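You operate a simulated robot arm through the tools that you are given. There is no shell and no other tool.

You are at the controls of a simulated robot arm. One attempt, no reset.

TASK
Ladle brew into the tube in the meter and take a reading.
Fine: two ladles from the beaker, ladle back; press READ; tip the blue collar tube back into the beaker and stand it in tube holder No. 2. Set down upright: ladle, blue collar tube.

Only the result counts: the job must be done as asked and must still hold three seconds after the hand-in. Knocking over, shifting, dropping, spilling or breaking anything else fails it.

THE ROBOT
A 7-joint arm with a two-finger parallel gripper on a trunk, on a base that drives. Base frame: it is fixed to the floor where the robot stands at the start and does not move with it; the origin is under the middle of the robot, x ahead of it, y to its left, z up; the surface under the hand at the start is at about z = 800. Units: mm, rad, N and s.
With the tool pointing down near the work surface it reaches from about 300 to 720 mm from the robot's upright axis, wherever it stands. Its first joint turns from -2.897 to 2.897 rad. Places, roughly: blue collar tube (4x4x8 cm) [600, -400, 900]; read key [600, -300, 900]; strength meter [600, -300, 800]; tube holder No. 2 [400, -200, 800]. Payload 1.57 kg.
The tool frame sits at the grasp point between the pads (the TCP): z along the fingers, y along the line on which they close. The tips reach 30 mm beyond it. Largest opening 80 mm; finger width 17, thickness 12; the body of the gripper, 40 by 82 mm, starts 80 mm behind the TCP.
Orientation is that of the tool frame in the base frame, as [roll, pitch, yaw] about the fixed x, y, z axes, in that order (R = Rz(yaw) Ry(pitch) Rx(roll)). With the fingers straight down and closing along the base's y, the tool's x points along the base's -x, its y along +y and its z along -z.

THE INTERFACE
- The arm moves only by the tool apply_moves. Its argument "steps" is a list that holds one entry, the list of rows, each a list of 7 numbers: the shift along the base's x, y, z in units of 200 mm (1.0 is 200 mm), then the turn, a rotation vector about the base's x, y, z in units of 120 degrees (1.0 is 120 degrees), then the gripper command, from -1 (fully open) to 1 (shut), values between in proportion. In form: [[[tx, ty, tz, ax, ay, az, gripper], ...]]. A call has 1 to 20 rows; each row is the pose to reach, as a shift and turn from the pose commanded when the call began. A call with a number of a shift or a turn outside -1 to 1 is refused whole. Rows are played at 5 a second. More than 50 mm and 0.15 rad between two rows, or a gripper value outside its range, and nothing of the call is played. A pose out of reach is approached as far as the arm can. The call stops where the force on the tool passes 40 N (or 10 N more than at its start, if that is more) or the arm is blocked; 0.2 s more then pass. Each finger travels about 72 mm/s and halts on what it meets, pressing with about 21 N; the grip force reading is that of the motor and also rises with nothing between the fingers. The clock runs only during rows and for 0.2 s after the last one: add rows that repeat a pose to give the fingers time. The reply holds the time, the measured pose of the TCP, the force on the tool along the base axes, the opening and the grip force, in the units named above and with some noise, with the torque about the TCP (base axes, N m) and any sound that the robot's microphone picked up, and new pictures: "views" is both (left out), scene, wrist or none.
- Cameras (640 x 400 px; columns grow to the right, rows downward): "scene" is now at [-5.8, 95.5, 1433.8]; the picture's right is [-0.41, -0.91, 0.00], its down [-0.38, 0.17, -0.91] and it looks along [0.83, -0.38, -0.42] (base axes); focal length 228 px, centre (320, 200). "wrist" rides on the gripper at [72, -7, -122] in the tool frame; the picture's right is [0.09, 1.00, 0.00], its down [-0.84, 0.08, -0.54] and it looks along [-0.54, 0.05, 0.84] (tool axes); focal length 238 px, centre (320, 200). There is no depth. A picture from a camera that has moved, and an enlarged one, comes with that camera's place and axes in the base frame and with its lens. The place of the scene camera against the robot may be out by one fixed shift of up to 12 mm in any direction.
- lift_body(by): slides the trunk up (or, below 0, down) by that many mm; the arm and the scene camera ride with it, the base frame stays. It gives what a move gives, with no picture.
- drive_base(legs): drives the robot by 1 to 6 legs, each [ahead, left, turn to the left] in mm, mm and rad, along the robot's own axes; the way and the turn of a leg run together, so that a leg with both is an arc; at most 1500 mm and 3.142 rad a leg. The arm and the cameras ride along, it lands a little off, and it stops where it bumps. It gives what a move gives, and a new picture of the scene camera.
- aim_head(pan, tilt): turns the head with the scene camera to pan (to the left, within 1.501 rad either way) and tilt (down, from -0.506 to 1.204), counted from straight ahead of the robot. It gives what a move gives, and a new picture of the scene camera.
- enlarge(camera, box): a new picture of the part [left, top, right, bottom] of that camera's present view, enlarged. No time passes.
- sign_off(): hands the job in; it is judged then, once.

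Nothing tells you exact positions but the pictures and the camera data. Unless the task says otherwise, let go and move clear before handing in.

The tools are called after "Call:" as name(argument=value, ...) on one line, values as JSON. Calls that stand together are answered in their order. apply_moves: Moves the arm, as the interface text tells. Its arguments: {"type":"object","properties":{"steps":{"type":"array","items":{"type":"array","items":{"type":"array","items":{"type":"number"}}}},"views":{"type":"string","enum":["both","scene","wrist","none"]}},"required":["steps"]} The other tools are called the same way: lift_body (by) slides the trunk up or down; drive_base (legs) drives the base; aim_head (pan, tilt) turns the head that bears the scene camera; enlarge (camera, box) takes an enlarged picture of a part of a camera's view; sign_off () hands the job in.

At the start:

```text
time: 0.0
position: [410.2, -101.1, 1311.7]
tool_rot: [3.14, 0.0, -3.141]
wrist_force: [0.6, 0.5, -1.2]
torque: [0.02, 0.0, -0.02]
gripper_width: 79.9
finger_force: 0.1
trunk travel left (down, up): [-75.0, 40.0]
robot x, y, heading: [0.7, -2.2, -0.002]
head pan, tilt: [-0.426, 0.428]
```

scene: 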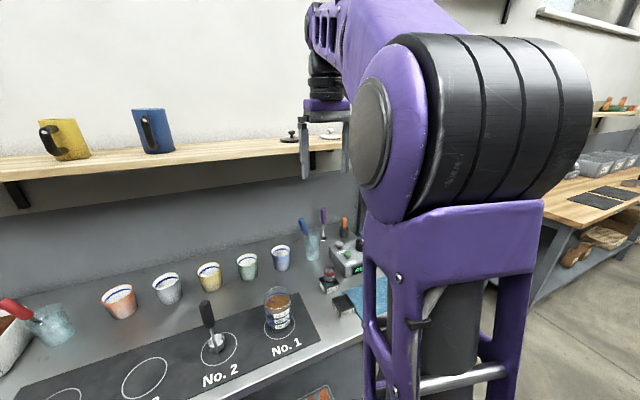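
wrist: 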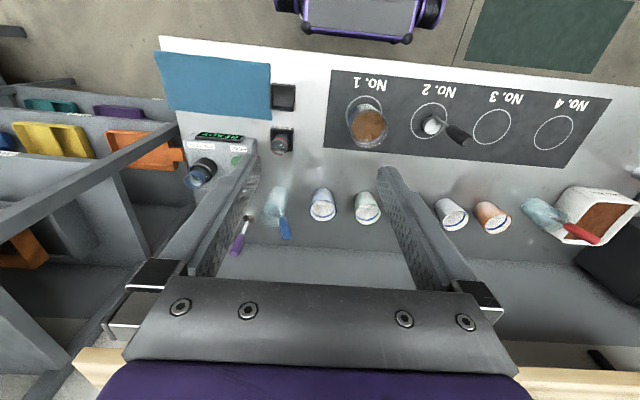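

I see a bench with the No. 1–4 mat (beaker of brown brew on No. 1, a ladle on No. 2) and the meter with the blue collar tube on the right. I'll take closer looks before moving.

Call:
enlarge(camera="wrist", box=[150, 60, 400, 220])

Call:
enlarge(camera="wrist", box=[320, 60, 640, 260])

Call:
enlarge(camera="scene", box=[180, 200, 400, 380])

Call:
aim_head(pan=-0.6, tilt=0.7)

```text
2.50 times, centred on (275, 140) of wrist
camera zoom: at [339.7, -108.2, 1432.8], right [-0.09, 1.0, 0.0], down [0.84, 0.08, 0.54], along [0.54, 0.05, -0.84], focal length 596 px, centre (432, 350)
```

zoom: 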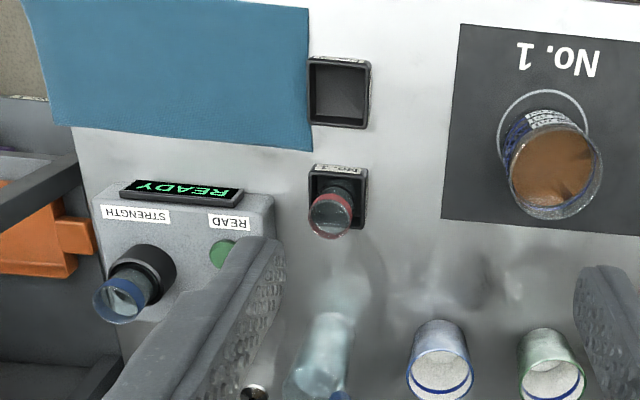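

```text
2.00 times, centred on (480, 160) of wrist
camera zoom: at [339.7, -108.2, 1432.8], right [-0.09, 1.0, 0.0], down [0.84, 0.08, 0.54], along [0.54, 0.05, -0.84], focal length 477 px, centre (0, 280)
```

zoom: 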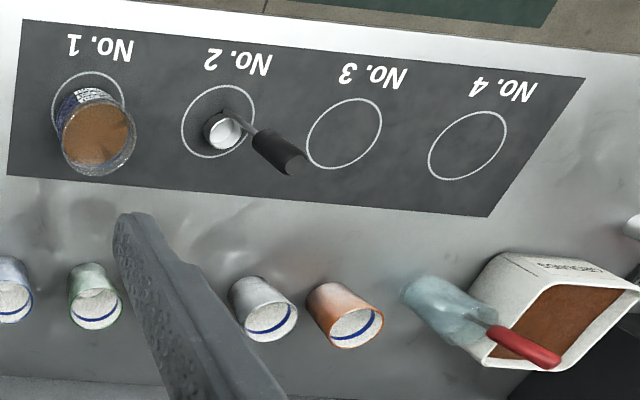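

```text
2.22 times, centred on (290, 290) of scene
camera zoom: at [-5.8, 95.5, 1433.8], right [-0.41, -0.91, 0.0], down [-0.38, 0.17, -0.91], along [0.83, -0.38, -0.42], focal length 508 px, centre (387, 0)
```

zoom: 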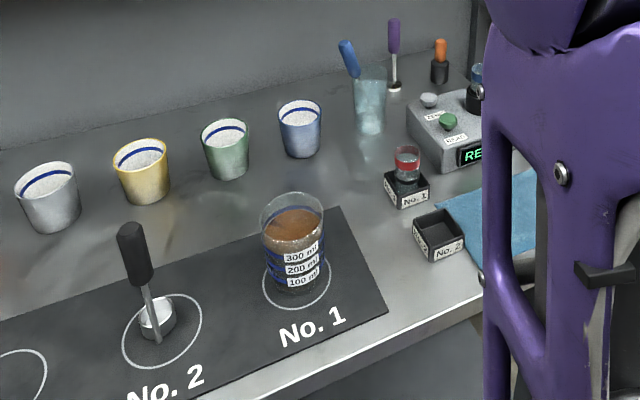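

```text
time: 0.8
position: [409.7, -100.3, 1310.1]
tool_rot: [-3.141, 0.0, -3.142]
wrist_force: [-0.6, -0.5, 0.4]
torque: [0.02, 0.03, -0.02]
gripper_width: 80.2
finger_force: 0.0
trunk travel left (down, up): [-75.0, 40.0]
robot x, y, heading: [-1.5, 3.2, 0.004]
head pan, tilt: [-0.6, 0.7]
camera scene: at [-19.7, 85.6, 1409.6], right [-0.56, -0.83, 0.0], down [-0.53, 0.36, -0.77], along [0.63, -0.43, -0.64], focal length 228 px, centre (320, 200)
```

scene: 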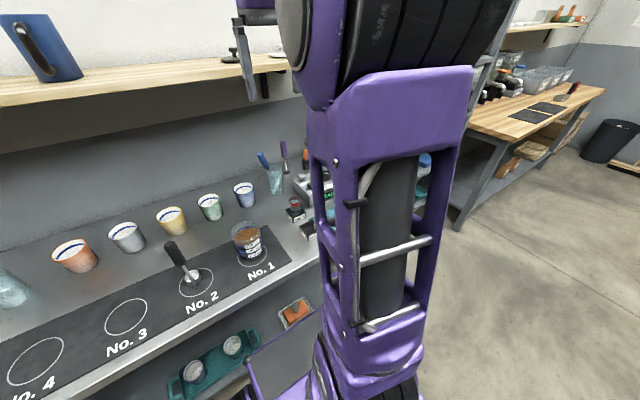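

The beaker is at about (460, 15), the ladle at (482, 190), the tube in the meter at (640, −386), READ at (598, −295), and the empty holder No. 2 at (448, −187). I'll drive right along the bench so everything is in reach, then look closely with the wrist camera.

Call:
drive_base(legs=[[0, -150, 0]])

```text
time: 2.9
position: [409.4, -251.1, 1310.4]
tool_rot: [-3.141, 0.001, -3.14]
wrist_force: [-0.3, -0.2, 0.4]
torque: [-0.01, -0.01, 0.03]
gripper_width: 79.8
finger_force: 0.1
trunk travel left (down, up): [-75.0, 40.0]
robot x, y, heading: [0.6, -150.8, -0.002]
head pan, tilt: [-0.6, 0.7]
camera scene: at [-19.7, -65.0, 1409.6], right [-0.56, -0.83, 0.0], down [-0.53, 0.36, -0.76], along [0.63, -0.43, -0.64], focal length 228 px, centre (320, 200)
```

scene: 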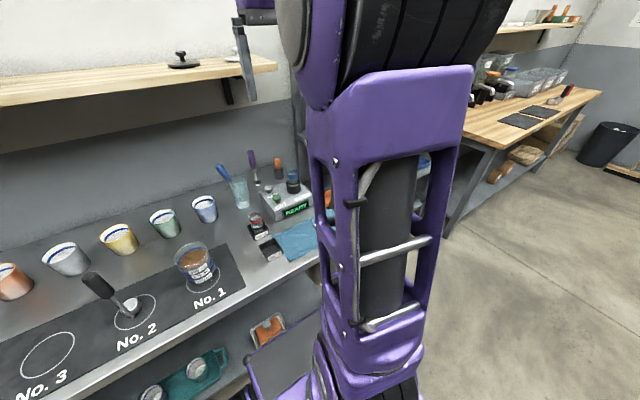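

Call:
apply_moves(steps=[[[0.05, -0.08, -0.2, 0, 0, 0, -1], [0.1, -0.16, -0.4, 0, 0, 0, -1], [0.15, -0.24, -0.6, 0, 0, 0, -1], [0.2, -0.32, -0.8, 0, 0, 0, -1], [0.24, -0.4, -1, 0, 0, 0, -1]]], views="wrist")

Call:
enlarge(camera="wrist", box=[220, 100, 420, 225])

```text
time: 4.1
position: [460.2, -330.9, 1108.4]
tool_rot: [3.141, 0.0, -3.141]
wrist_force: [-0.3, 1.0, -1.0]
torque: [0.0, -0.05, 0.03]
gripper_width: 80.1
finger_force: 0.0
trunk travel left (down, up): [-75.0, 40.0]
robot x, y, heading: [0.3, -154.3, 0.002]
head pan, tilt: [-0.6, 0.7]
camera wrist: at [390.4, -338.8, 1231.3], right [-0.09, 1.0, 0.0], down [0.84, 0.08, 0.54], along [0.54, 0.05, -0.84], focal length 238 px, centre (320, 200)
```

wrist: 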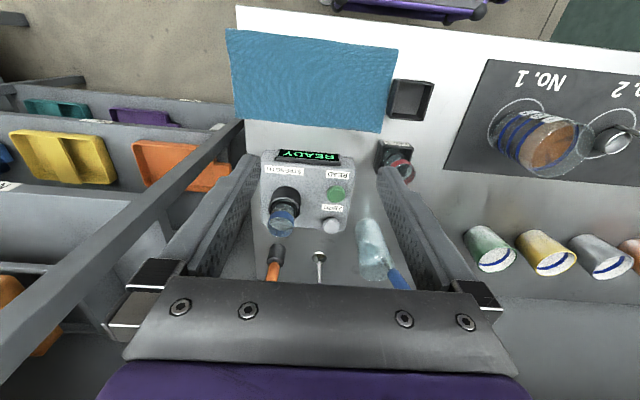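

```text
3.20 times, centred on (320, 162) of wrist
camera zoom: at [390.4, -338.8, 1231.3], right [-0.09, 1.0, 0.0], down [0.84, 0.08, 0.54], along [0.54, 0.05, -0.84], focal length 763 px, centre (320, 320)
```

zoom: 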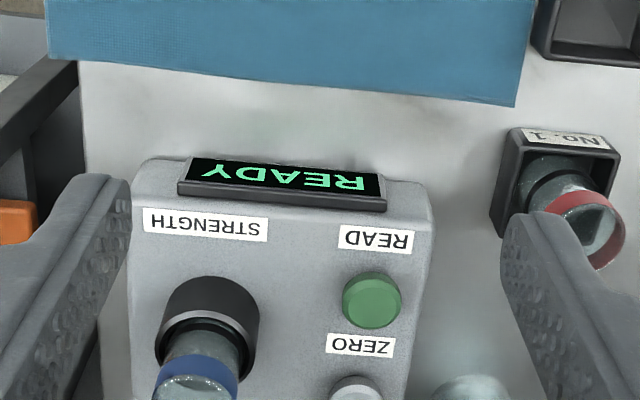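

Call:
apply_moves(steps=[[[-0.07, -0.06, -0.14, 0, 0, 0, -1], [-0.14, -0.12, -0.28, 0, 0, 0, -1], [-0.21, -0.18, -0.42, 0, 0, 0, -1], [-0.28, -0.24, -0.54, 0, 0, 0, -1]]], views="wrist")

Call:
enlarge(camera="wrist", box=[220, 100, 420, 225])

```text
time: 5.1
position: [403.0, -379.0, 1002.6]
tool_rot: [3.141, -0.001, -3.139]
wrist_force: [0.4, -0.5, 0.2]
torque: [-0.07, -0.03, 0.0]
gripper_width: 80.0
finger_force: 0.0
trunk travel left (down, up): [-75.0, 40.0]
robot x, y, heading: [-1.4, -147.3, 0.001]
head pan, tilt: [-0.6, 0.7]
camera wrist: at [332.3, -386.6, 1124.2], right [-0.09, 1.0, 0.0], down [0.84, 0.08, 0.54], along [0.54, 0.05, -0.84], focal length 238 px, centre (320, 200)
```

wrist: 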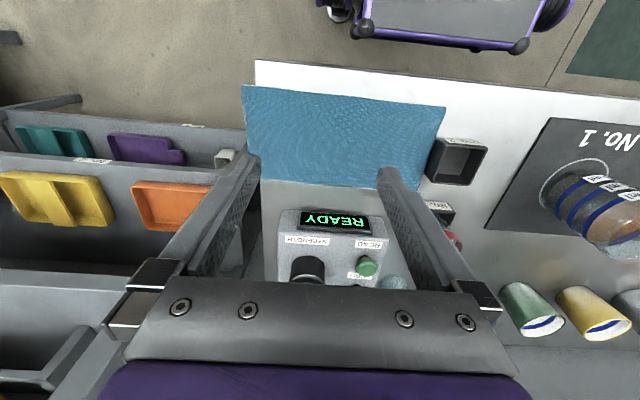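

```text
3.20 times, centred on (320, 162) of wrist
camera zoom: at [332.3, -386.6, 1124.2], right [-0.09, 1.0, 0.0], down [0.84, 0.08, 0.54], along [0.54, 0.05, -0.84], focal length 763 px, centre (320, 320)
```

zoom: 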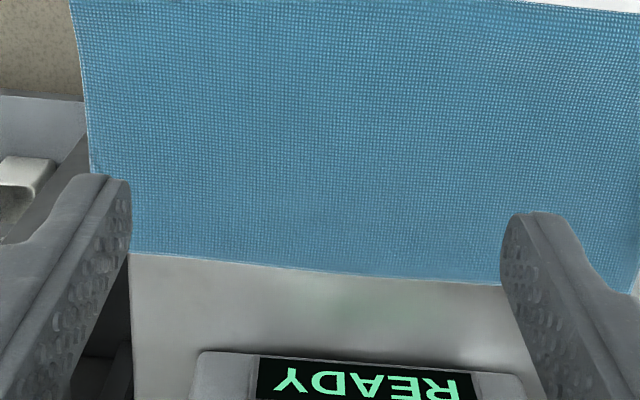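

Call:
apply_moves(steps=[[[0, 0.1, 0.2, 0, 0, 0, -1], [0, 0.3, 0.4, 0, 0, 0, -1], [0, 0.5, 0.5, 0, 0, 0, -1], [0, 0.74, 0.5, 0, 0, 0, -1], [0, 0.98, 0.5, 0, 0, 0, -1]]], views="none")

Call:
apply_moves(steps=[[[0, 0.24, 0, 0, 0, 0, -1], [0, 0.48, 0, 0, 0, 0, -1], [0, 0.72, 0, 0, 0, 0, -1], [0, 0.96, 0, 0, 0, 0, -1]]], views="wrist")

Call:
apply_moves(steps=[[[0, 0.24, 0, 0, 0, 0, -1], [0, 0.48, 0, 0, 0, 0, -1], [0, 0.72, 0, 0, 0, 0, -1], [0, 0.9, 0, 0, 0, 0, -1]]], views="wrist")

Call:
enlarge(camera="wrist", box=[220, 100, 420, 225])

```text
refused: row 2 steps farther than a row can; nothing moved
```

```text
time: 6.1
position: [401.9, -186.1, 1001.9]
tool_rot: [-3.14, -0.001, -3.138]
wrist_force: [0.0, -0.2, -0.1]
torque: [0.0, -0.01, -0.03]
gripper_width: 80.1
finger_force: 0.0
trunk travel left (down, up): [-75.0, 40.0]
robot x, y, heading: [0.7, -153.5, 0.002]
head pan, tilt: [-0.6, 0.7]
camera wrist: at [331.4, -194.3, 1124.7], right [-0.09, 1.0, 0.0], down [0.84, 0.08, 0.54], along [0.54, 0.05, -0.84], focal length 238 px, centre (320, 200)
```

wrist: 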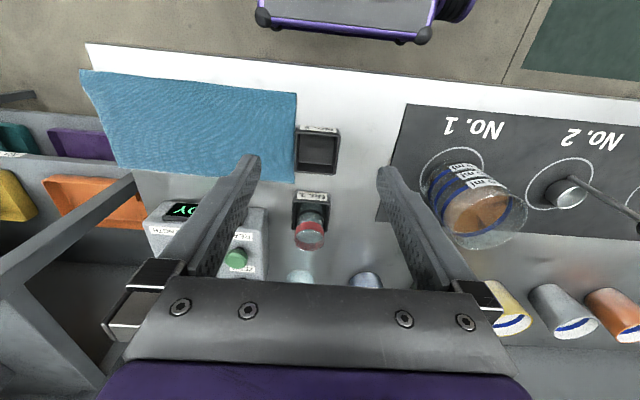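

```text
time: 7.1
position: [403.3, -7.0, 1002.1]
tool_rot: [-3.14, -0.001, -3.141]
wrist_force: [0.7, -0.3, 0.8]
torque: [0.03, -0.01, 0.0]
gripper_width: 80.0
finger_force: 0.1
trunk travel left (down, up): [-75.0, 40.0]
robot x, y, heading: [2.0, -148.3, 0.003]
head pan, tilt: [-0.6, 0.7]
camera wrist: at [331.8, -15.5, 1125.2], right [-0.09, 1.0, 0.0], down [0.84, 0.08, 0.54], along [0.54, 0.05, -0.84], focal length 238 px, centre (320, 200)
```

wrist: 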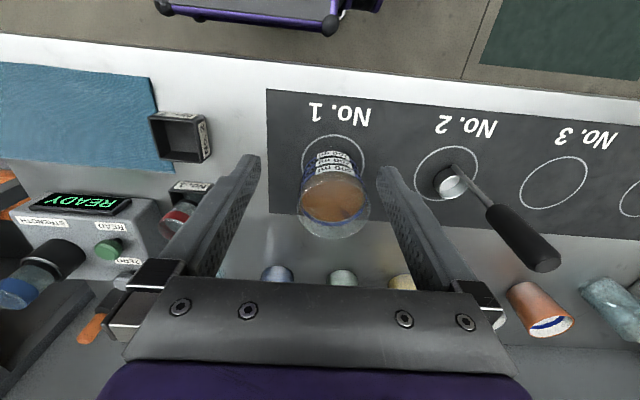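

```text
3.20 times, centred on (320, 162) of wrist
camera zoom: at [331.8, -15.5, 1125.2], right [-0.09, 1.0, 0.0], down [0.84, 0.08, 0.54], along [0.54, 0.05, -0.84], focal length 763 px, centre (320, 320)
```

zoom: 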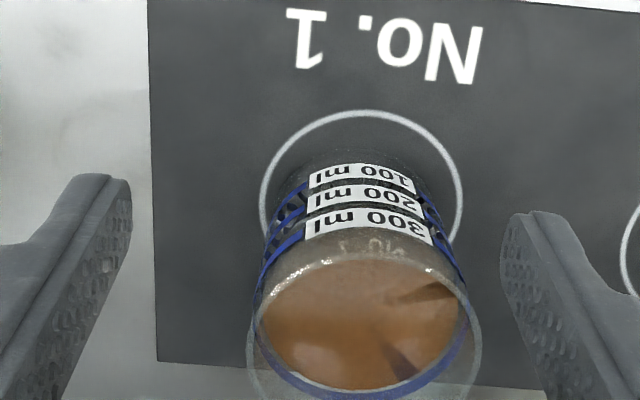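

Call:
apply_moves(steps=[[[0, 0.24, 0.1, 0, 0, 0, -1], [0, 0.48, 0.2, 0, 0, 0, -1], [0, 0.72, 0.2, 0, 0, 0, -1], [0, 0.93, 0.2, 0, 0, 0, -1]]], views="wrist")

Call:
enlarge(camera="wrist", box=[220, 100, 420, 225])

Call:
enlarge(camera="wrist", box=[20, 100, 260, 250])

```text
refused: row 1 steps farther than a row can; nothing moved
```

```text
3.20 times, centred on (320, 162) of wrist
camera zoom: at [331.8, -15.5, 1125.2], right [-0.09, 1.0, 0.0], down [0.84, 0.08, 0.54], along [0.54, 0.05, -0.84], focal length 763 px, centre (320, 320)
```

zoom: 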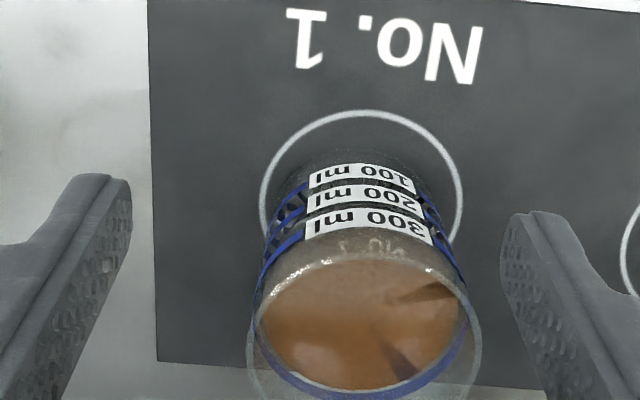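

```text
2.67 times, centred on (140, 175) of wrist
camera zoom: at [331.8, -15.5, 1125.2], right [-0.09, 1.0, 0.0], down [0.84, 0.08, 0.54], along [0.54, 0.05, -0.84], focal length 636 px, centre (800, 267)
```

zoom: 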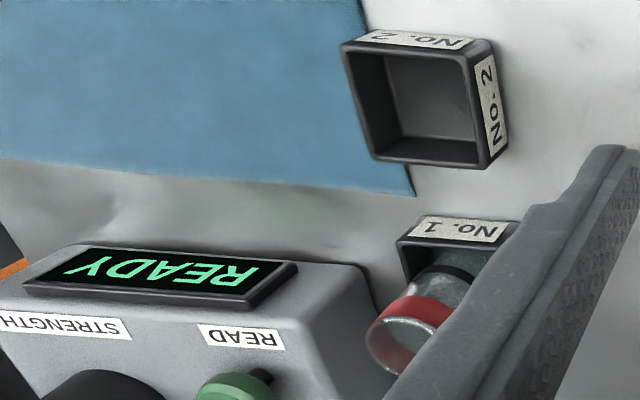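

Call:
apply_moves(steps=[[[0, 0.22, 0.08, 0, 0, 0, -1], [0, 0.44, 0.16, 0, 0, 0, -1], [0, 0.66, 0.2, 0, 0, 0, -1], [0, 0.88, 0.2, 0, 0, 0, -1]]], views="wrist")

Call:
enlarge(camera="wrist", box=[240, 100, 440, 225])

Call:
enlarge(camera="wrist", box=[20, 100, 260, 250])

```text
time: 8.1
position: [401.1, 171.2, 1042.1]
tool_rot: [-3.138, 0.0, -3.141]
wrist_force: [1.1, 0.3, -0.4]
torque: [0.04, 0.01, 0.0]
gripper_width: 80.1
finger_force: 0.0
trunk travel left (down, up): [-75.0, 40.0]
robot x, y, heading: [-4.1, -151.5, 0.002]
head pan, tilt: [-0.6, 0.7]
camera wrist: at [331.2, 162.8, 1165.1], right [-0.09, 1.0, 0.0], down [0.84, 0.08, 0.54], along [0.54, 0.05, -0.84], focal length 238 px, centre (320, 200)
```

wrist: 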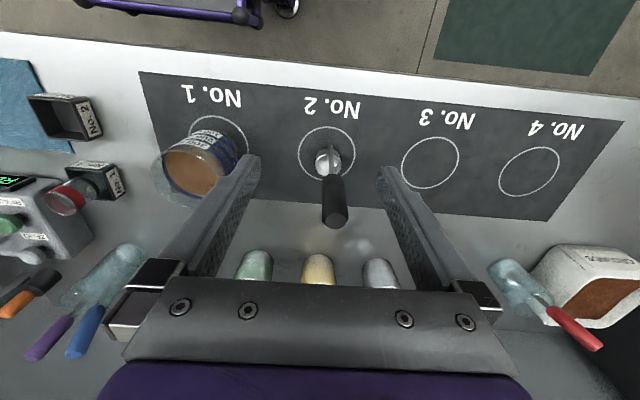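

```text
3.20 times, centred on (340, 162) of wrist
camera zoom: at [331.2, 162.8, 1165.1], right [-0.09, 1.0, 0.0], down [0.84, 0.08, 0.54], along [0.54, 0.05, -0.84], focal length 763 px, centre (256, 320)
```

zoom: 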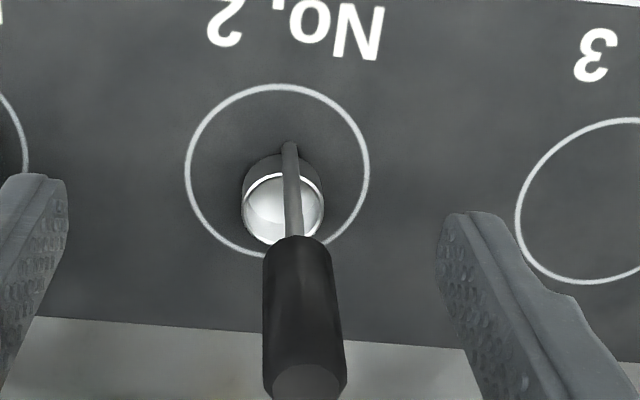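

```text
2.67 times, centred on (140, 175) of wrist
camera zoom: at [331.2, 162.8, 1165.1], right [-0.09, 1.0, 0.0], down [0.84, 0.08, 0.54], along [0.54, 0.05, -0.84], focal length 636 px, centre (800, 267)
```

zoom: 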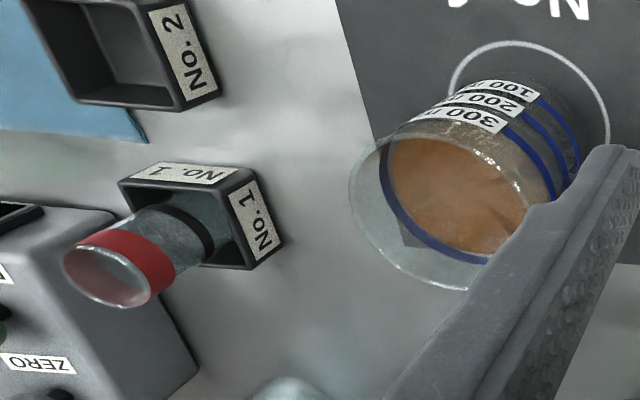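

I can see the ladle is a dipper with a vertical rod: cup centre (486, 190), rim z≈822, handle top z≈980. The brew surface is at about z≈903 in the beaker at (475, 12). Before grasping anything I'll test in free space that the arm can reach the pouring posture.

Call:
apply_moves(steps=[[[0, -0.08, 0.02, 0, 0, 0.0625, -1], [0, -0.17, 0.04, 0, 0, 0.125, -1], [0, -0.25, 0.06, 0, 0, 0.1875, -1], [0, -0.33, 0.08, 0, 0, 0.25, -1], [0, -0.42, 0.1, 0, 0, 0.3125, -1], [0, -0.5, 0.12, 0, 0, 0.375, -1], [0, -0.58, 0.14, 0, 0, 0.4375, -1], [0, -0.67, 0.16, 0, 0, 0.5, -1], [0, -0.75, 0.18, 0, 0, 0.5625, -1], [0, -0.83, 0.2, 0, 0, 0.625, -1], [0, -0.92, 0.22, 0, 0, 0.6875, -1], [0, -1, 0.24, 0, 0, 0.75, -1]]], views="wrist")

Call:
apply_moves(steps=[[[0.05, -0.2, 0, 0, 0, 0, -1], [0.1, -0.4, 0, 0, 0, 0, -1], [0.15, -0.6, 0, 0, 0, 0, -1], [0.2, -0.8, 0, 0, 0, 0, -1], [0.25, -1, 0, 0, 0, 0, -1]]], views="none")

Call:
apply_moves(steps=[[[0.0, -0.2, 0, 0, 0, 0, -1], [0.0, -0.4, 0, 0, 0, 0, -1], [0.0, -0.6, 0, 0, 0, 0, -1], [0.0, -0.75, 0, 0, 0, 0, -1]]], views="wrist")

```text
time: 10.7
position: [402.0, -30.9, 1088.5]
tool_rot: [-3.141, 0.0, -1.568]
wrist_force: [-0.3, -0.2, -0.5]
torque: [-0.03, 0.0, -0.01]
gripper_width: 79.8
finger_force: 0.1
trunk travel left (down, up): [-75.0, 40.0]
robot x, y, heading: [-0.9, -152.1, 0.002]
head pan, tilt: [-0.6, 0.7]
camera wrist: at [410.4, -103.5, 1211.9], right [-1.0, -0.09, 0.0], down [-0.08, 0.84, 0.54], along [-0.05, 0.54, -0.84], focal length 238 px, centre (320, 200)
```

wrist: 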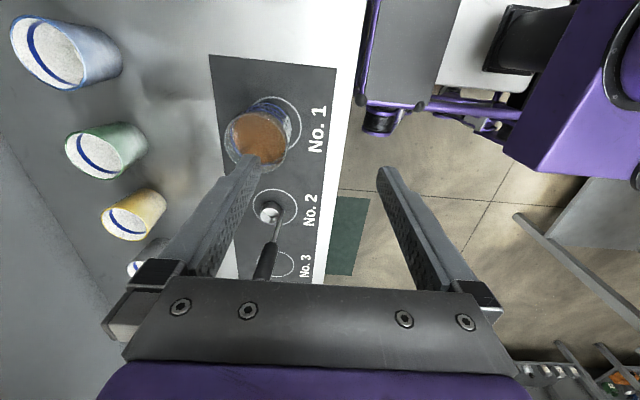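

```text
time: 11.9
position: [453.1, -231.5, 1090.8]
tool_rot: [-3.139, -0.001, -1.567]
wrist_force: [-0.3, 0.3, 0.2]
torque: [0.02, 0.01, 0.0]
gripper_width: 79.8
finger_force: 0.0
trunk travel left (down, up): [-75.0, 40.0]
robot x, y, heading: [3.9, -151.1, 0.003]
head pan, tilt: [-0.6, 0.7]
```

```text
time: 12.9
position: [451.7, -381.0, 1091.5]
tool_rot: [3.141, 0.001, -1.57]
wrist_force: [0.1, -0.8, -0.7]
torque: [0.0, 0.01, 0.0]
gripper_width: 79.9
finger_force: 0.1
trunk travel left (down, up): [-75.0, 40.0]
robot x, y, heading: [0.6, -153.0, -0.0]
head pan, tilt: [-0.6, 0.7]
camera wrist: at [460.8, -454.6, 1213.6], right [-1.0, -0.09, 0.0], down [-0.08, 0.84, 0.54], along [-0.05, 0.54, -0.84], focal length 238 px, centre (320, 200)
```

wrist: 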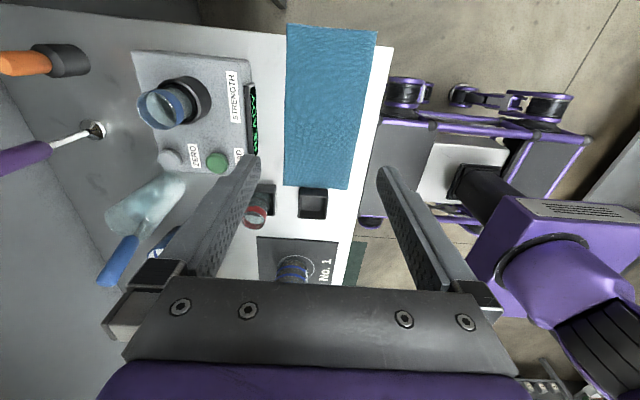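

Call:
enlarge(camera="wrist", box=[110, 50, 270, 150])

Call:
enlarge(camera="wrist", box=[220, 150, 380, 250])

Call:
apply_moves(steps=[[[0.02, 0, 0, 0, -0.07, 0, -1], [0.04, 0, 0, 0, -0.14, 0, -1], [0.06, 0, 0, 0, -0.21, 0, -1], [0.08, 0, 0, 0, -0.28, 0, -1], [0.1, 0, 0, 0, -0.35, 0, -1], [0.12, 0, 0, 0, -0.42, 0, -1], [0.14, 0, 0, 0, -0.49, 0, -1], [0.16, 0, 0, 0, -0.56, 0, -1], [0.18, 0, 0, 0, -0.63, 0, -1], [0.2, 0, 0, 0, -0.7, 0, -1], [0.22, 0, 0, 0, -0.77, 0, -1], [0.24, 0, 0, 0, -0.84, 0, -1]]])

```text
4.00 times, centred on (190, 100) of wrist
camera zoom: at [460.8, -454.6, 1213.6], right [-1.0, -0.09, 0.0], down [-0.08, 0.84, 0.54], along [-0.05, 0.54, -0.84], focal length 953 px, centre (840, 600)
```

zoom: 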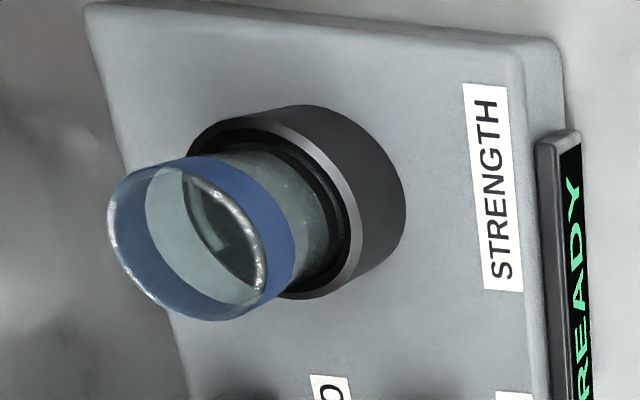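

```text
4.00 times, centred on (300, 200) of wrist
camera zoom: at [460.8, -454.6, 1213.6], right [-1.0, -0.09, 0.0], down [-0.08, 0.84, 0.54], along [-0.05, 0.54, -0.84], focal length 953 px, centre (400, 200)
```

zoom: 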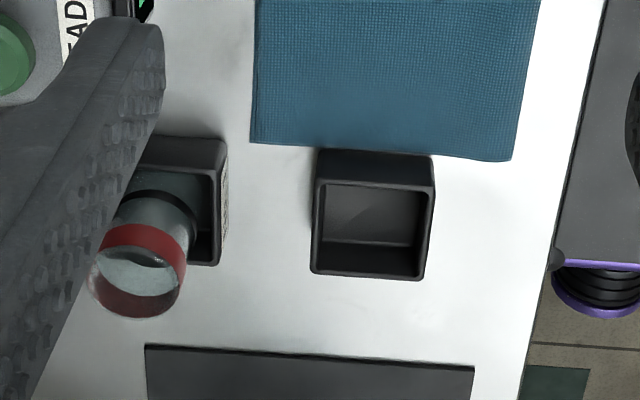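

```text
time: 15.5
position: [475.4, -379.6, 1064.3]
tool_rot: [-2.376, 0.011, -1.568]
wrist_force: [0.1, 1.4, 0.4]
torque: [-0.05, 0.0, 0.01]
gripper_width: 79.9
finger_force: 0.1
out of reach, approached as far as the arm can: row 6, 7, 8, 9, 10, 11, 12
trunk travel left (down, up): [-75.0, 40.0]
robot x, y, heading: [0.4, -149.5, 0.005]
head pan, tilt: [-0.6, 0.7]
camera scene: at [-19.7, -65.0, 1409.6], right [-0.56, -0.83, 0.0], down [-0.53, 0.36, -0.76], along [0.63, -0.43, -0.64], focal length 228 px, centre (320, 200)
camera wrist: at [397.9, -453.8, 1155.6], right [-0.72, -0.09, -0.69], down [-0.43, 0.83, 0.35], along [0.54, 0.55, -0.64], focal length 238 px, centre (320, 200)
```

scene: 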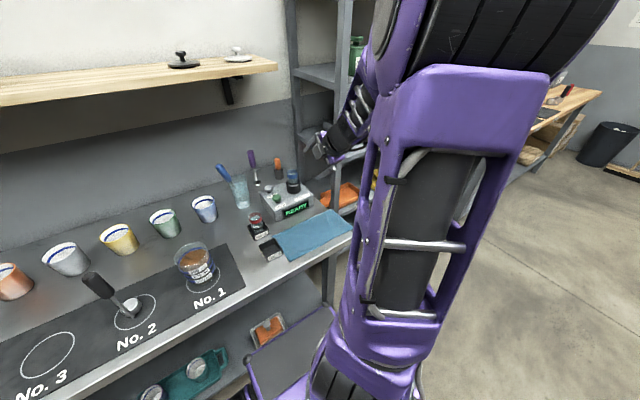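
wrist: 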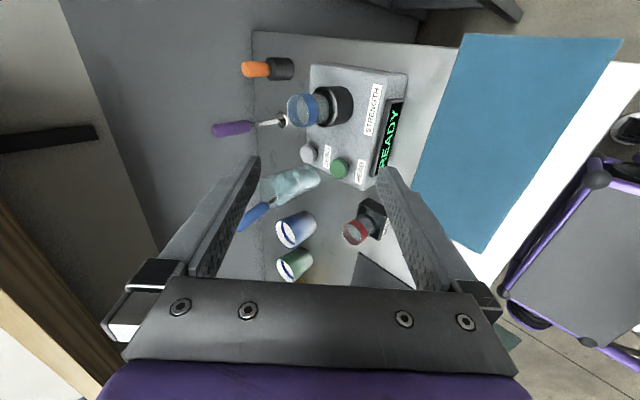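

The tube rim is at roughly (628, −380, 949). Straight-forward tilt stops at about 45° because of wrist limits, so I'll back out and test a diagonal tilt instead.

Call:
apply_moves(steps=[[[0, 0, 0, 0, 0.07, 0, -1], [0, 0, 0, 0, 0.14, 0, -1], [0, 0, 0, 0, 0.21, 0, -1], [0, 0, 0, 0, 0.28, 0, -1], [0, 0, 0, 0, 0.35, 0, -1]]], views="none")

```text
time: 16.7
position: [476.4, -381.0, 1062.4]
tool_rot: [-3.114, 0.009, -1.575]
wrist_force: [-0.2, -0.7, -0.6]
torque: [0.01, 0.02, -0.02]
gripper_width: 80.1
finger_force: 0.2
trunk travel left (down, up): [-75.0, 40.0]
robot x, y, heading: [-2.7, -153.8, 0.0]
head pan, tilt: [-0.6, 0.7]
```

Call:
apply_moves(steps=[[[0.05, 0.08, 0, 0, 0.013, -0.06, -1], [0.1, 0.16, 0, 0, 0.013, -0.12, -1], [0.15, 0.24, 0, 0, 0.013, -0.18, -1], [0.2, 0.32, 0, 0, 0.013, -0.24, -1], [0.25, 0.4, 0, 0, 0.013, -0.3, -1], [0.3, 0.48, 0, 0, 0.013, -0.375, -1]]], views="none")

Call:
apply_moves(steps=[[[0, 0, 0, -0.05, -0.05, 0, -1], [0, 0, 0, -0.1, -0.1, 0, -1], [0, 0, 0, -0.15, -0.15, 0, -1], [0, 0, 0, -0.2, -0.2, 0, -1], [0, 0, 0, -0.25, -0.25, 0, -1], [0, 0, 0, -0.3, -0.3, 0, -1], [0, 0, 0, -0.35, -0.35, 0, -1], [0, 0, 0, -0.4, -0.4, 0, -1], [0, 0, 0, -0.45, -0.45, 0, -1], [0, 0, 0, -0.5, -0.5, 0, -1], [0, 0, 0, -0.55, -0.55, 0, -1], [0, 0, 0, -0.59, -0.59, 0, -1]]])

```text
refused: row 6 steps farther than a row can; nothing moved
```

```text
time: 19.3
position: [476.9, -382.0, 1062.3]
tool_rot: [-1.301, -0.768, -2.516]
wrist_force: [-0.3, -0.6, 0.1]
torque: [0.02, 0.03, 0.01]
gripper_width: 79.9
finger_force: 0.1
trunk travel left (down, up): [-75.0, 40.0]
robot x, y, heading: [-0.3, -148.1, 0.005]
head pan, tilt: [-0.6, 0.7]
camera scene: at [-19.9, -65.0, 1409.6], right [-0.56, -0.83, 0.0], down [-0.53, 0.36, -0.77], along [0.63, -0.43, -0.64], focal length 228 px, centre (320, 200)
camera wrist: at [351.4, -326.4, 1094.4], right [-0.44, -0.65, -0.63], down [0.07, 0.67, -0.74], along [0.9, -0.37, -0.25], focal length 238 px, centre (320, 200)
```

scene: 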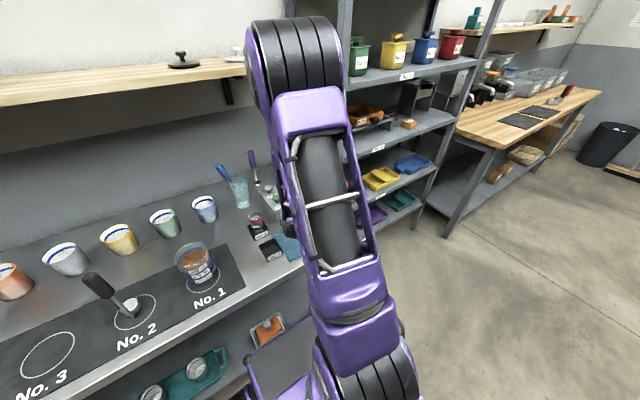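
wrist: 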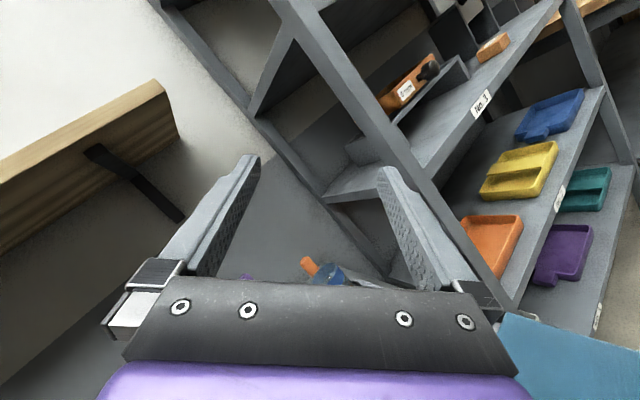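

Call:
apply_moves(steps=[[[0.05, 0.1, -0.05, 0, 0, 0, -1], [0.1, 0.2, -0.1, 0, 0, 0, -1], [0.15, 0.3, -0.15, 0, 0, 0, -1], [0.2, 0.4, -0.2, 0, 0, 0, -1], [0.235, 0.43, -0.3, 0, 0, 0, -1], [0.235, 0.43, -0.4, -0.05, -0.05, 0, -1]]])

```text
time: 20.7
position: [522.5, -297.2, 983.2]
tool_rot: [-1.103, -0.734, -2.651]
wrist_force: [-0.3, 0.0, -0.8]
torque: [0.01, 0.01, 0.02]
gripper_width: 79.9
finger_force: 0.0
trunk travel left (down, up): [-75.0, 40.0]
robot x, y, heading: [-0.6, -147.4, 0.004]
head pan, tilt: [-0.6, 0.7]
camera scene: at [-20.1, -65.1, 1409.6], right [-0.56, -0.83, 0.0], down [-0.53, 0.36, -0.77], along [0.63, -0.43, -0.64], focal length 228 px, centre (320, 200)
camera wrist: at [395.8, -238.6, 995.9], right [-0.37, -0.71, -0.6], down [0.15, 0.59, -0.79], along [0.91, -0.39, -0.11], focal length 238 px, centre (320, 200)
```

scene: 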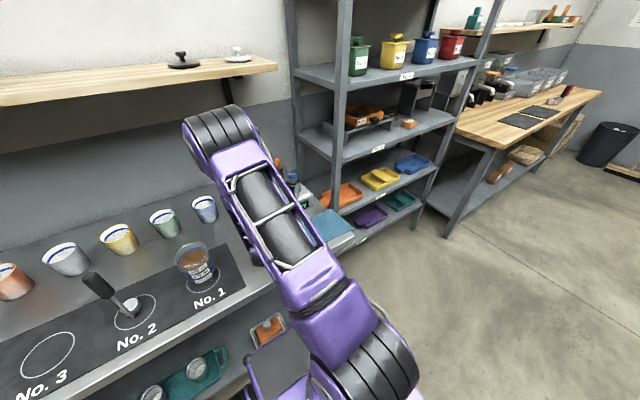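
wrist: 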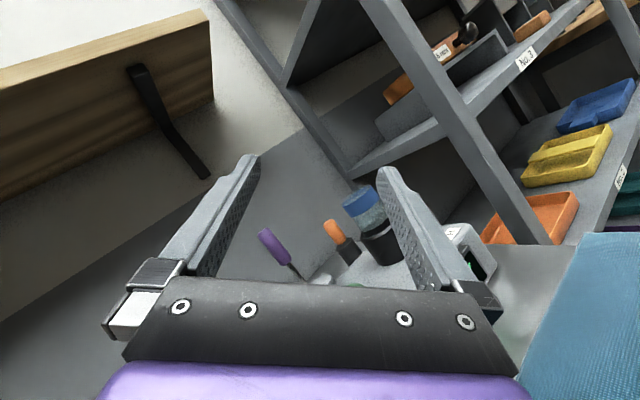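

Call:
enlarge(camera="wrist", box=[300, 170, 420, 280])

```text
3.64 times, centred on (360, 225) of wrist
camera zoom: at [395.8, -238.6, 995.9], right [-0.37, -0.71, -0.6], down [0.15, 0.59, -0.79], along [0.91, -0.39, -0.11], focal length 867 px, centre (174, 109)
```

zoom: 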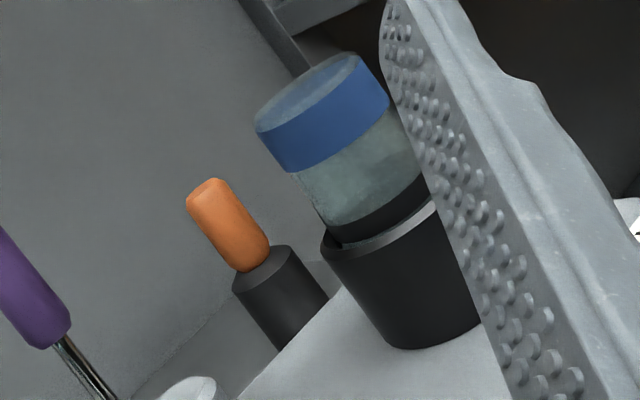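

The diagonal tilt reaches 108° at the actual pour position, and the tube rim is confirmed at about (628, −379, 947). I'll undo the tilt and go for the ladle.

Call:
apply_moves(steps=[[[0, 0, 0.1, 0.05, 0.05, 0, -1], [0, 0, 0.2, 0.1, 0.1, 0, -1], [0, 0, 0.3, 0.15, 0.15, 0, -1], [0, 0, 0.4, 0.2, 0.2, 0, -1], [0, 0, 0.4, 0.25, 0.25, 0, -1], [0, 0, 0.4, 0.3, 0.3, 0, -1], [0, 0, 0.4, 0.35, 0.35, 0, -1], [0, 0, 0.4, 0.4, 0.4, 0, -1], [0, 0, 0.4, 0.45, 0.45, 0, -1], [0, 0, 0.4, 0.5, 0.5, 0, -1], [0, 0, 0.4, 0.55, 0.55, 0, -1], [0, 0, 0.4, 0.6, 0.6, 0, -1], [0, 0, 0.4, 0.64, 0.64, 0, -1]]], views="none")

Call:
apply_moves(steps=[[[-0.03, 0.08, 0.02, 0, 0, -0.0625, -1], [-0.06, 0.17, 0.04, 0, 0, -0.125, -1], [-0.1, 0.25, 0.06, 0, 0, -0.1875, -1], [-0.14, 0.33, 0.08, 0, 0, -0.25, -1], [-0.18, 0.42, 0.1, 0, 0, -0.3125, -1], [-0.22, 0.5, 0.12, 0, 0, -0.375, -1], [-0.26, 0.58, 0.14, 0, 0, -0.4375, -1], [-0.3, 0.67, 0.16, 0, 0, -0.5, -1], [-0.34, 0.75, 0.18, 0, 0, -0.5625, -1], [-0.38, 0.83, 0.2, 0, 0, -0.625, -1], [-0.42, 0.92, 0.22, 0, 0, -0.6875, -1], [-0.46, 1, 0.24, 0, 0, -0.75, -1]]], views="none")

```text
time: 23.5
position: [523.1, -295.9, 1062.4]
tool_rot: [-3.111, 0.014, -1.575]
wrist_force: [-0.6, 0.6, -0.4]
torque: [-0.01, -0.02, 0.01]
gripper_width: 79.8
finger_force: 0.2
trunk travel left (down, up): [-75.0, 40.0]
robot x, y, heading: [-7.4, -150.2, 0.003]
head pan, tilt: [-0.6, 0.7]
```

```text
time: 26.1
position: [429.9, -94.2, 1109.6]
tool_rot: [-3.111, 0.01, 3.135]
wrist_force: [-0.2, 0.3, -0.3]
torque: [0.02, 0.01, 0.01]
gripper_width: 79.9
finger_force: 0.0
trunk travel left (down, up): [-75.0, 40.0]
robot x, y, heading: [0.3, -149.7, 0.006]
head pan, tilt: [-0.6, 0.7]
```

Call:
apply_moves(steps=[[[0.03, 0.2, 0, 0.0146, 0.0047, 0.003, -1], [0.06, 0.4, 0, 0.0146, 0.0047, 0.003, -1], [0.09, 0.6, 0, 0.0146, 0.0047, 0.003, -1], [0.12, 0.8, 0, 0.0146, 0.0047, 0.003, -1], [0.15, 1, 0, 0.0146, 0.0047, 0.003, -1]]], views="wrist")

Call:
apply_moves(steps=[[[0.01, 0.2, -0.1, 0, 0, 0, -1], [0.03, 0.42, -0.2, 0, 0, 0, -1]]], views="wrist")

Call:
enlarge(camera="wrist", box=[240, 80, 400, 280])

```text
time: 27.3
position: [460.4, 104.2, 1108.1]
tool_rot: [-3.141, -0.001, -3.139]
wrist_force: [0.2, 0.2, 0.8]
torque: [0.0, -0.03, -0.01]
gripper_width: 80.0
finger_force: 0.1
trunk travel left (down, up): [-75.0, 40.0]
robot x, y, heading: [-1.7, -151.3, -0.001]
head pan, tilt: [-0.6, 0.7]
camera wrist: at [390.3, 97.6, 1231.0], right [-0.09, 1.0, 0.0], down [0.84, 0.08, 0.54], along [0.54, 0.05, -0.84], focal length 238 px, centre (320, 200)
```

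wrist: 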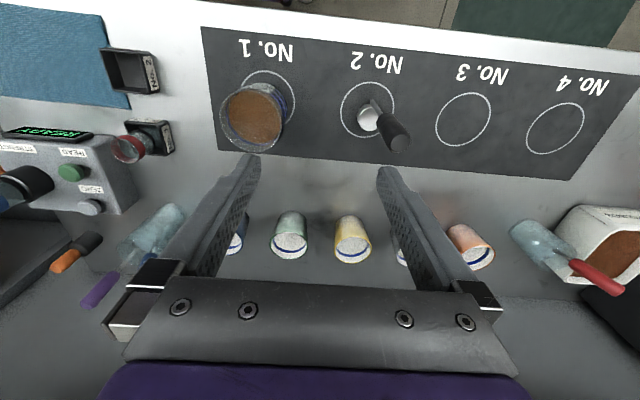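

```text
time: 27.9
position: [468.0, 187.1, 1066.9]
tool_rot: [-3.141, 0.0, -3.14]
wrist_force: [-0.4, 0.3, 0.0]
torque: [0.03, 0.0, -0.03]
gripper_width: 80.0
finger_force: 0.1
trunk travel left (down, up): [-75.0, 40.0]
robot x, y, heading: [-2.1, -152.7, -0.001]
head pan, tilt: [-0.6, 0.7]
camera wrist: at [396.8, 180.7, 1190.0], right [-0.09, 1.0, 0.0], down [0.84, 0.08, 0.54], along [0.54, 0.05, -0.84], focal length 238 px, centre (320, 200)
```

wrist: 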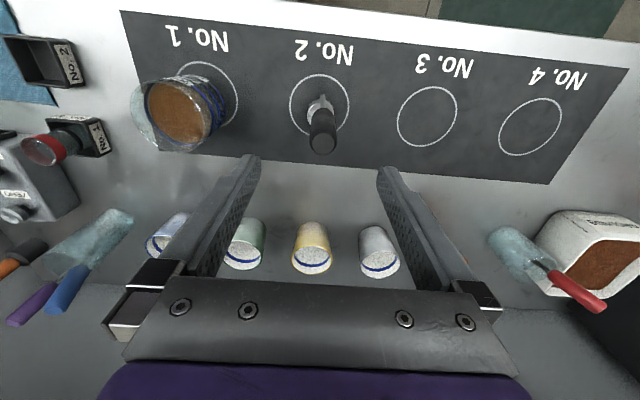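

```text
2.00 times, centred on (320, 180) of wrist
camera zoom: at [396.8, 180.7, 1190.0], right [-0.09, 1.0, 0.0], down [0.84, 0.08, 0.54], along [0.54, 0.05, -0.84], focal length 477 px, centre (320, 240)
```

zoom: 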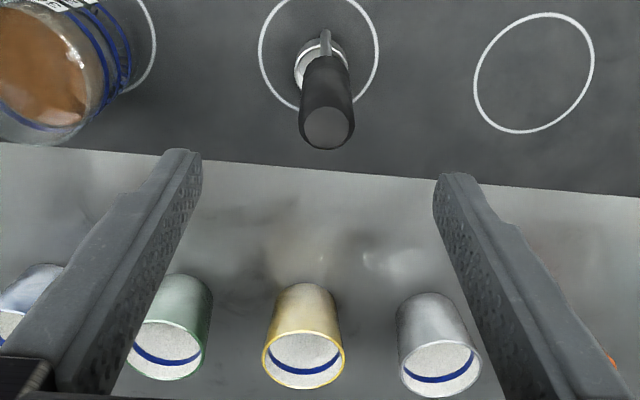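

Call:
apply_moves(steps=[[[0.005, 0.02, -0.2, 0, 0, 0, -1], [0.005, 0.02, -0.4, 0, 0, 0, -1], [0.005, 0.02, -0.585, 0, 0, 0, -1], [0.005, 0.02, -0.585, 0, 0, 0, -1]]], views="wrist")

Call:
enlarge(camera="wrist", box=[220, 60, 420, 260])

```text
time: 28.9
position: [468.3, 191.2, 952.7]
tool_rot: [-3.141, 0.001, -3.139]
wrist_force: [0.5, 0.0, 0.3]
torque: [0.0, -0.04, -0.04]
gripper_width: 80.0
finger_force: 0.1
trunk travel left (down, up): [-75.0, 40.0]
robot x, y, heading: [-0.2, -153.2, 0.004]
head pan, tilt: [-0.6, 0.7]
camera wrist: at [397.9, 184.1, 1074.9], right [-0.09, 1.0, 0.0], down [0.84, 0.08, 0.54], along [0.54, 0.05, -0.84], focal length 238 px, centre (320, 200)
```

wrist: 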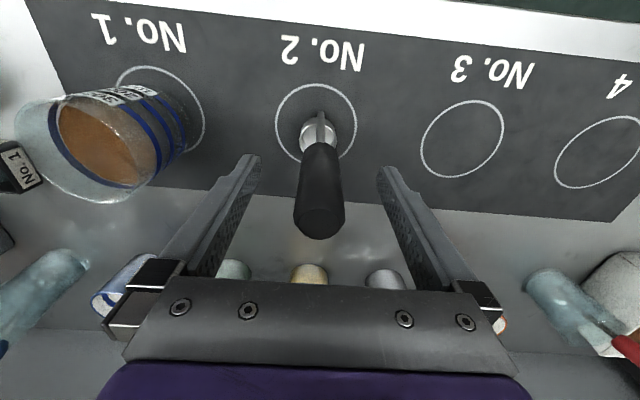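

```text
2.00 times, centred on (320, 160) of wrist
camera zoom: at [397.9, 184.1, 1074.9], right [-0.09, 1.0, 0.0], down [0.84, 0.08, 0.54], along [0.54, 0.05, -0.84], focal length 477 px, centre (320, 280)
```

zoom: 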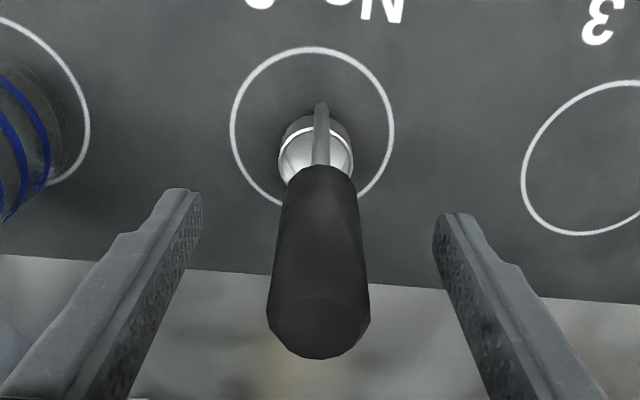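

Call:
apply_moves(steps=[[[0, 0, 0, 0, 0, 0, -0.4], [0, 0, 0, 0, 0, 0, 0], [0, 0, 0, 0, 0, 0, 0.4], [0, 0, 0, 0, 0, 0, 1], [0, 0, 0, 0, 0, 0, 1], [0, 0, 0, 0, 0, 0, 1]]], views="wrist")

```text
time: 30.3
position: [468.7, 191.4, 952.6]
tool_rot: [-3.141, 0.0, -3.14]
wrist_force: [-0.7, 0.7, 0.6]
torque: [0.14, 0.05, 0.03]
gripper_width: 25.2
finger_force: 21.3
trunk travel left (down, up): [-75.0, 40.0]
robot x, y, heading: [2.2, -152.3, 0.003]
head pan, tilt: [-0.6, 0.7]
camera wrist: at [397.8, 184.0, 1075.3], right [-0.09, 1.0, 0.0], down [0.84, 0.08, 0.54], along [0.54, 0.05, -0.84], focal length 238 px, centre (320, 200)
```

wrist: 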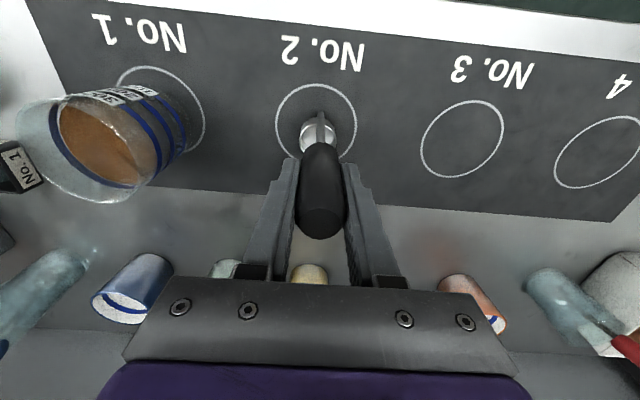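

Call:
apply_moves(steps=[[[0, 0, 0.1, 0, 0, 0, 1], [0, 0, 0.3, 0, 0, 0, 1], [0, 0, 0.5, 0, 0, 0, 1], [0, 0, 0.7, 0, 0, 0, 1], [0, 0, 0.9, 0, 0, 0, 1]]], views="wrist")

Call:
enlarge(camera="wrist", box=[240, 80, 400, 180])

```text
time: 31.5
position: [466.8, 193.3, 1133.7]
tool_rot: [-3.14, 0.0, -3.141]
wrist_force: [-0.2, -1.0, -2.1]
torque: [-0.08, 0.0, -0.01]
gripper_width: 25.2
finger_force: 20.6
trunk travel left (down, up): [-75.0, 40.0]
robot x, y, heading: [3.2, -148.1, 0.001]
head pan, tilt: [-0.6, 0.7]
camera wrist: at [396.5, 184.4, 1256.7], right [-0.09, 1.0, 0.0], down [0.84, 0.08, 0.54], along [0.54, 0.05, -0.84], focal length 238 px, centre (320, 200)
```

wrist: 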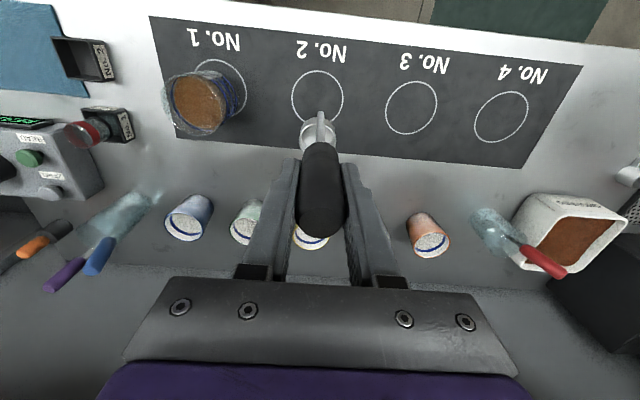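

```text
4.00 times, centred on (320, 130) of wrist
camera zoom: at [396.5, 184.4, 1256.7], right [-0.09, 1.0, 0.0], down [0.84, 0.08, 0.54], along [0.54, 0.05, -0.84], focal length 953 px, centre (320, 480)
```

zoom: 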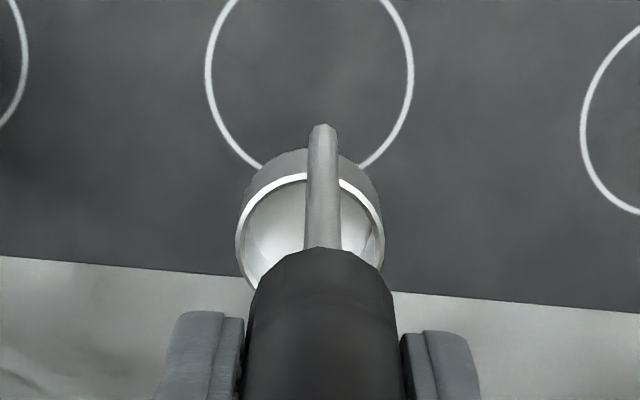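

Call:
enlarge(camera="wrist", box=[140, 50, 260, 150])

Call:
enlarge(camera="scene", box=[130, 200, 270, 320])

```text
4.00 times, centred on (200, 100) of wrist
camera zoom: at [396.5, 184.4, 1256.7], right [-0.09, 1.0, 0.0], down [0.84, 0.08, 0.54], along [0.54, 0.05, -0.84], focal length 953 px, centre (800, 600)
```

zoom: 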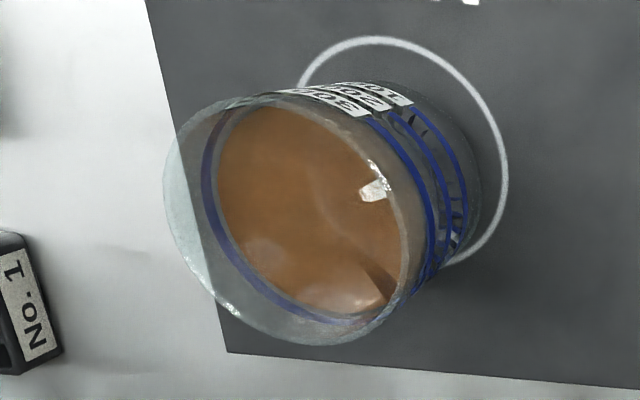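

```text
3.33 times, centred on (200, 260) of scene
camera zoom: at [-19.6, -64.9, 1409.5], right [-0.56, -0.83, 0.0], down [-0.53, 0.36, -0.76], along [0.63, -0.43, -0.64], focal length 761 px, centre (720, 0)
```

zoom: 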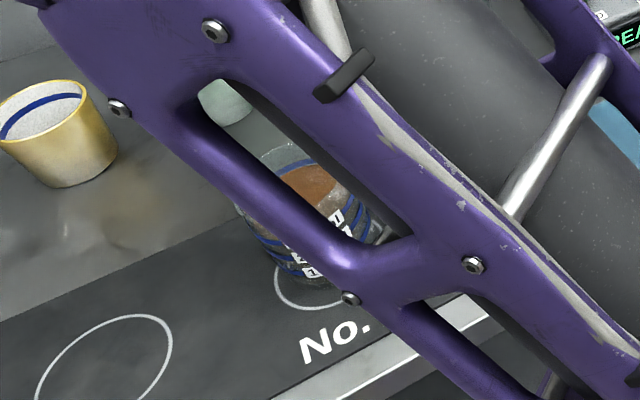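

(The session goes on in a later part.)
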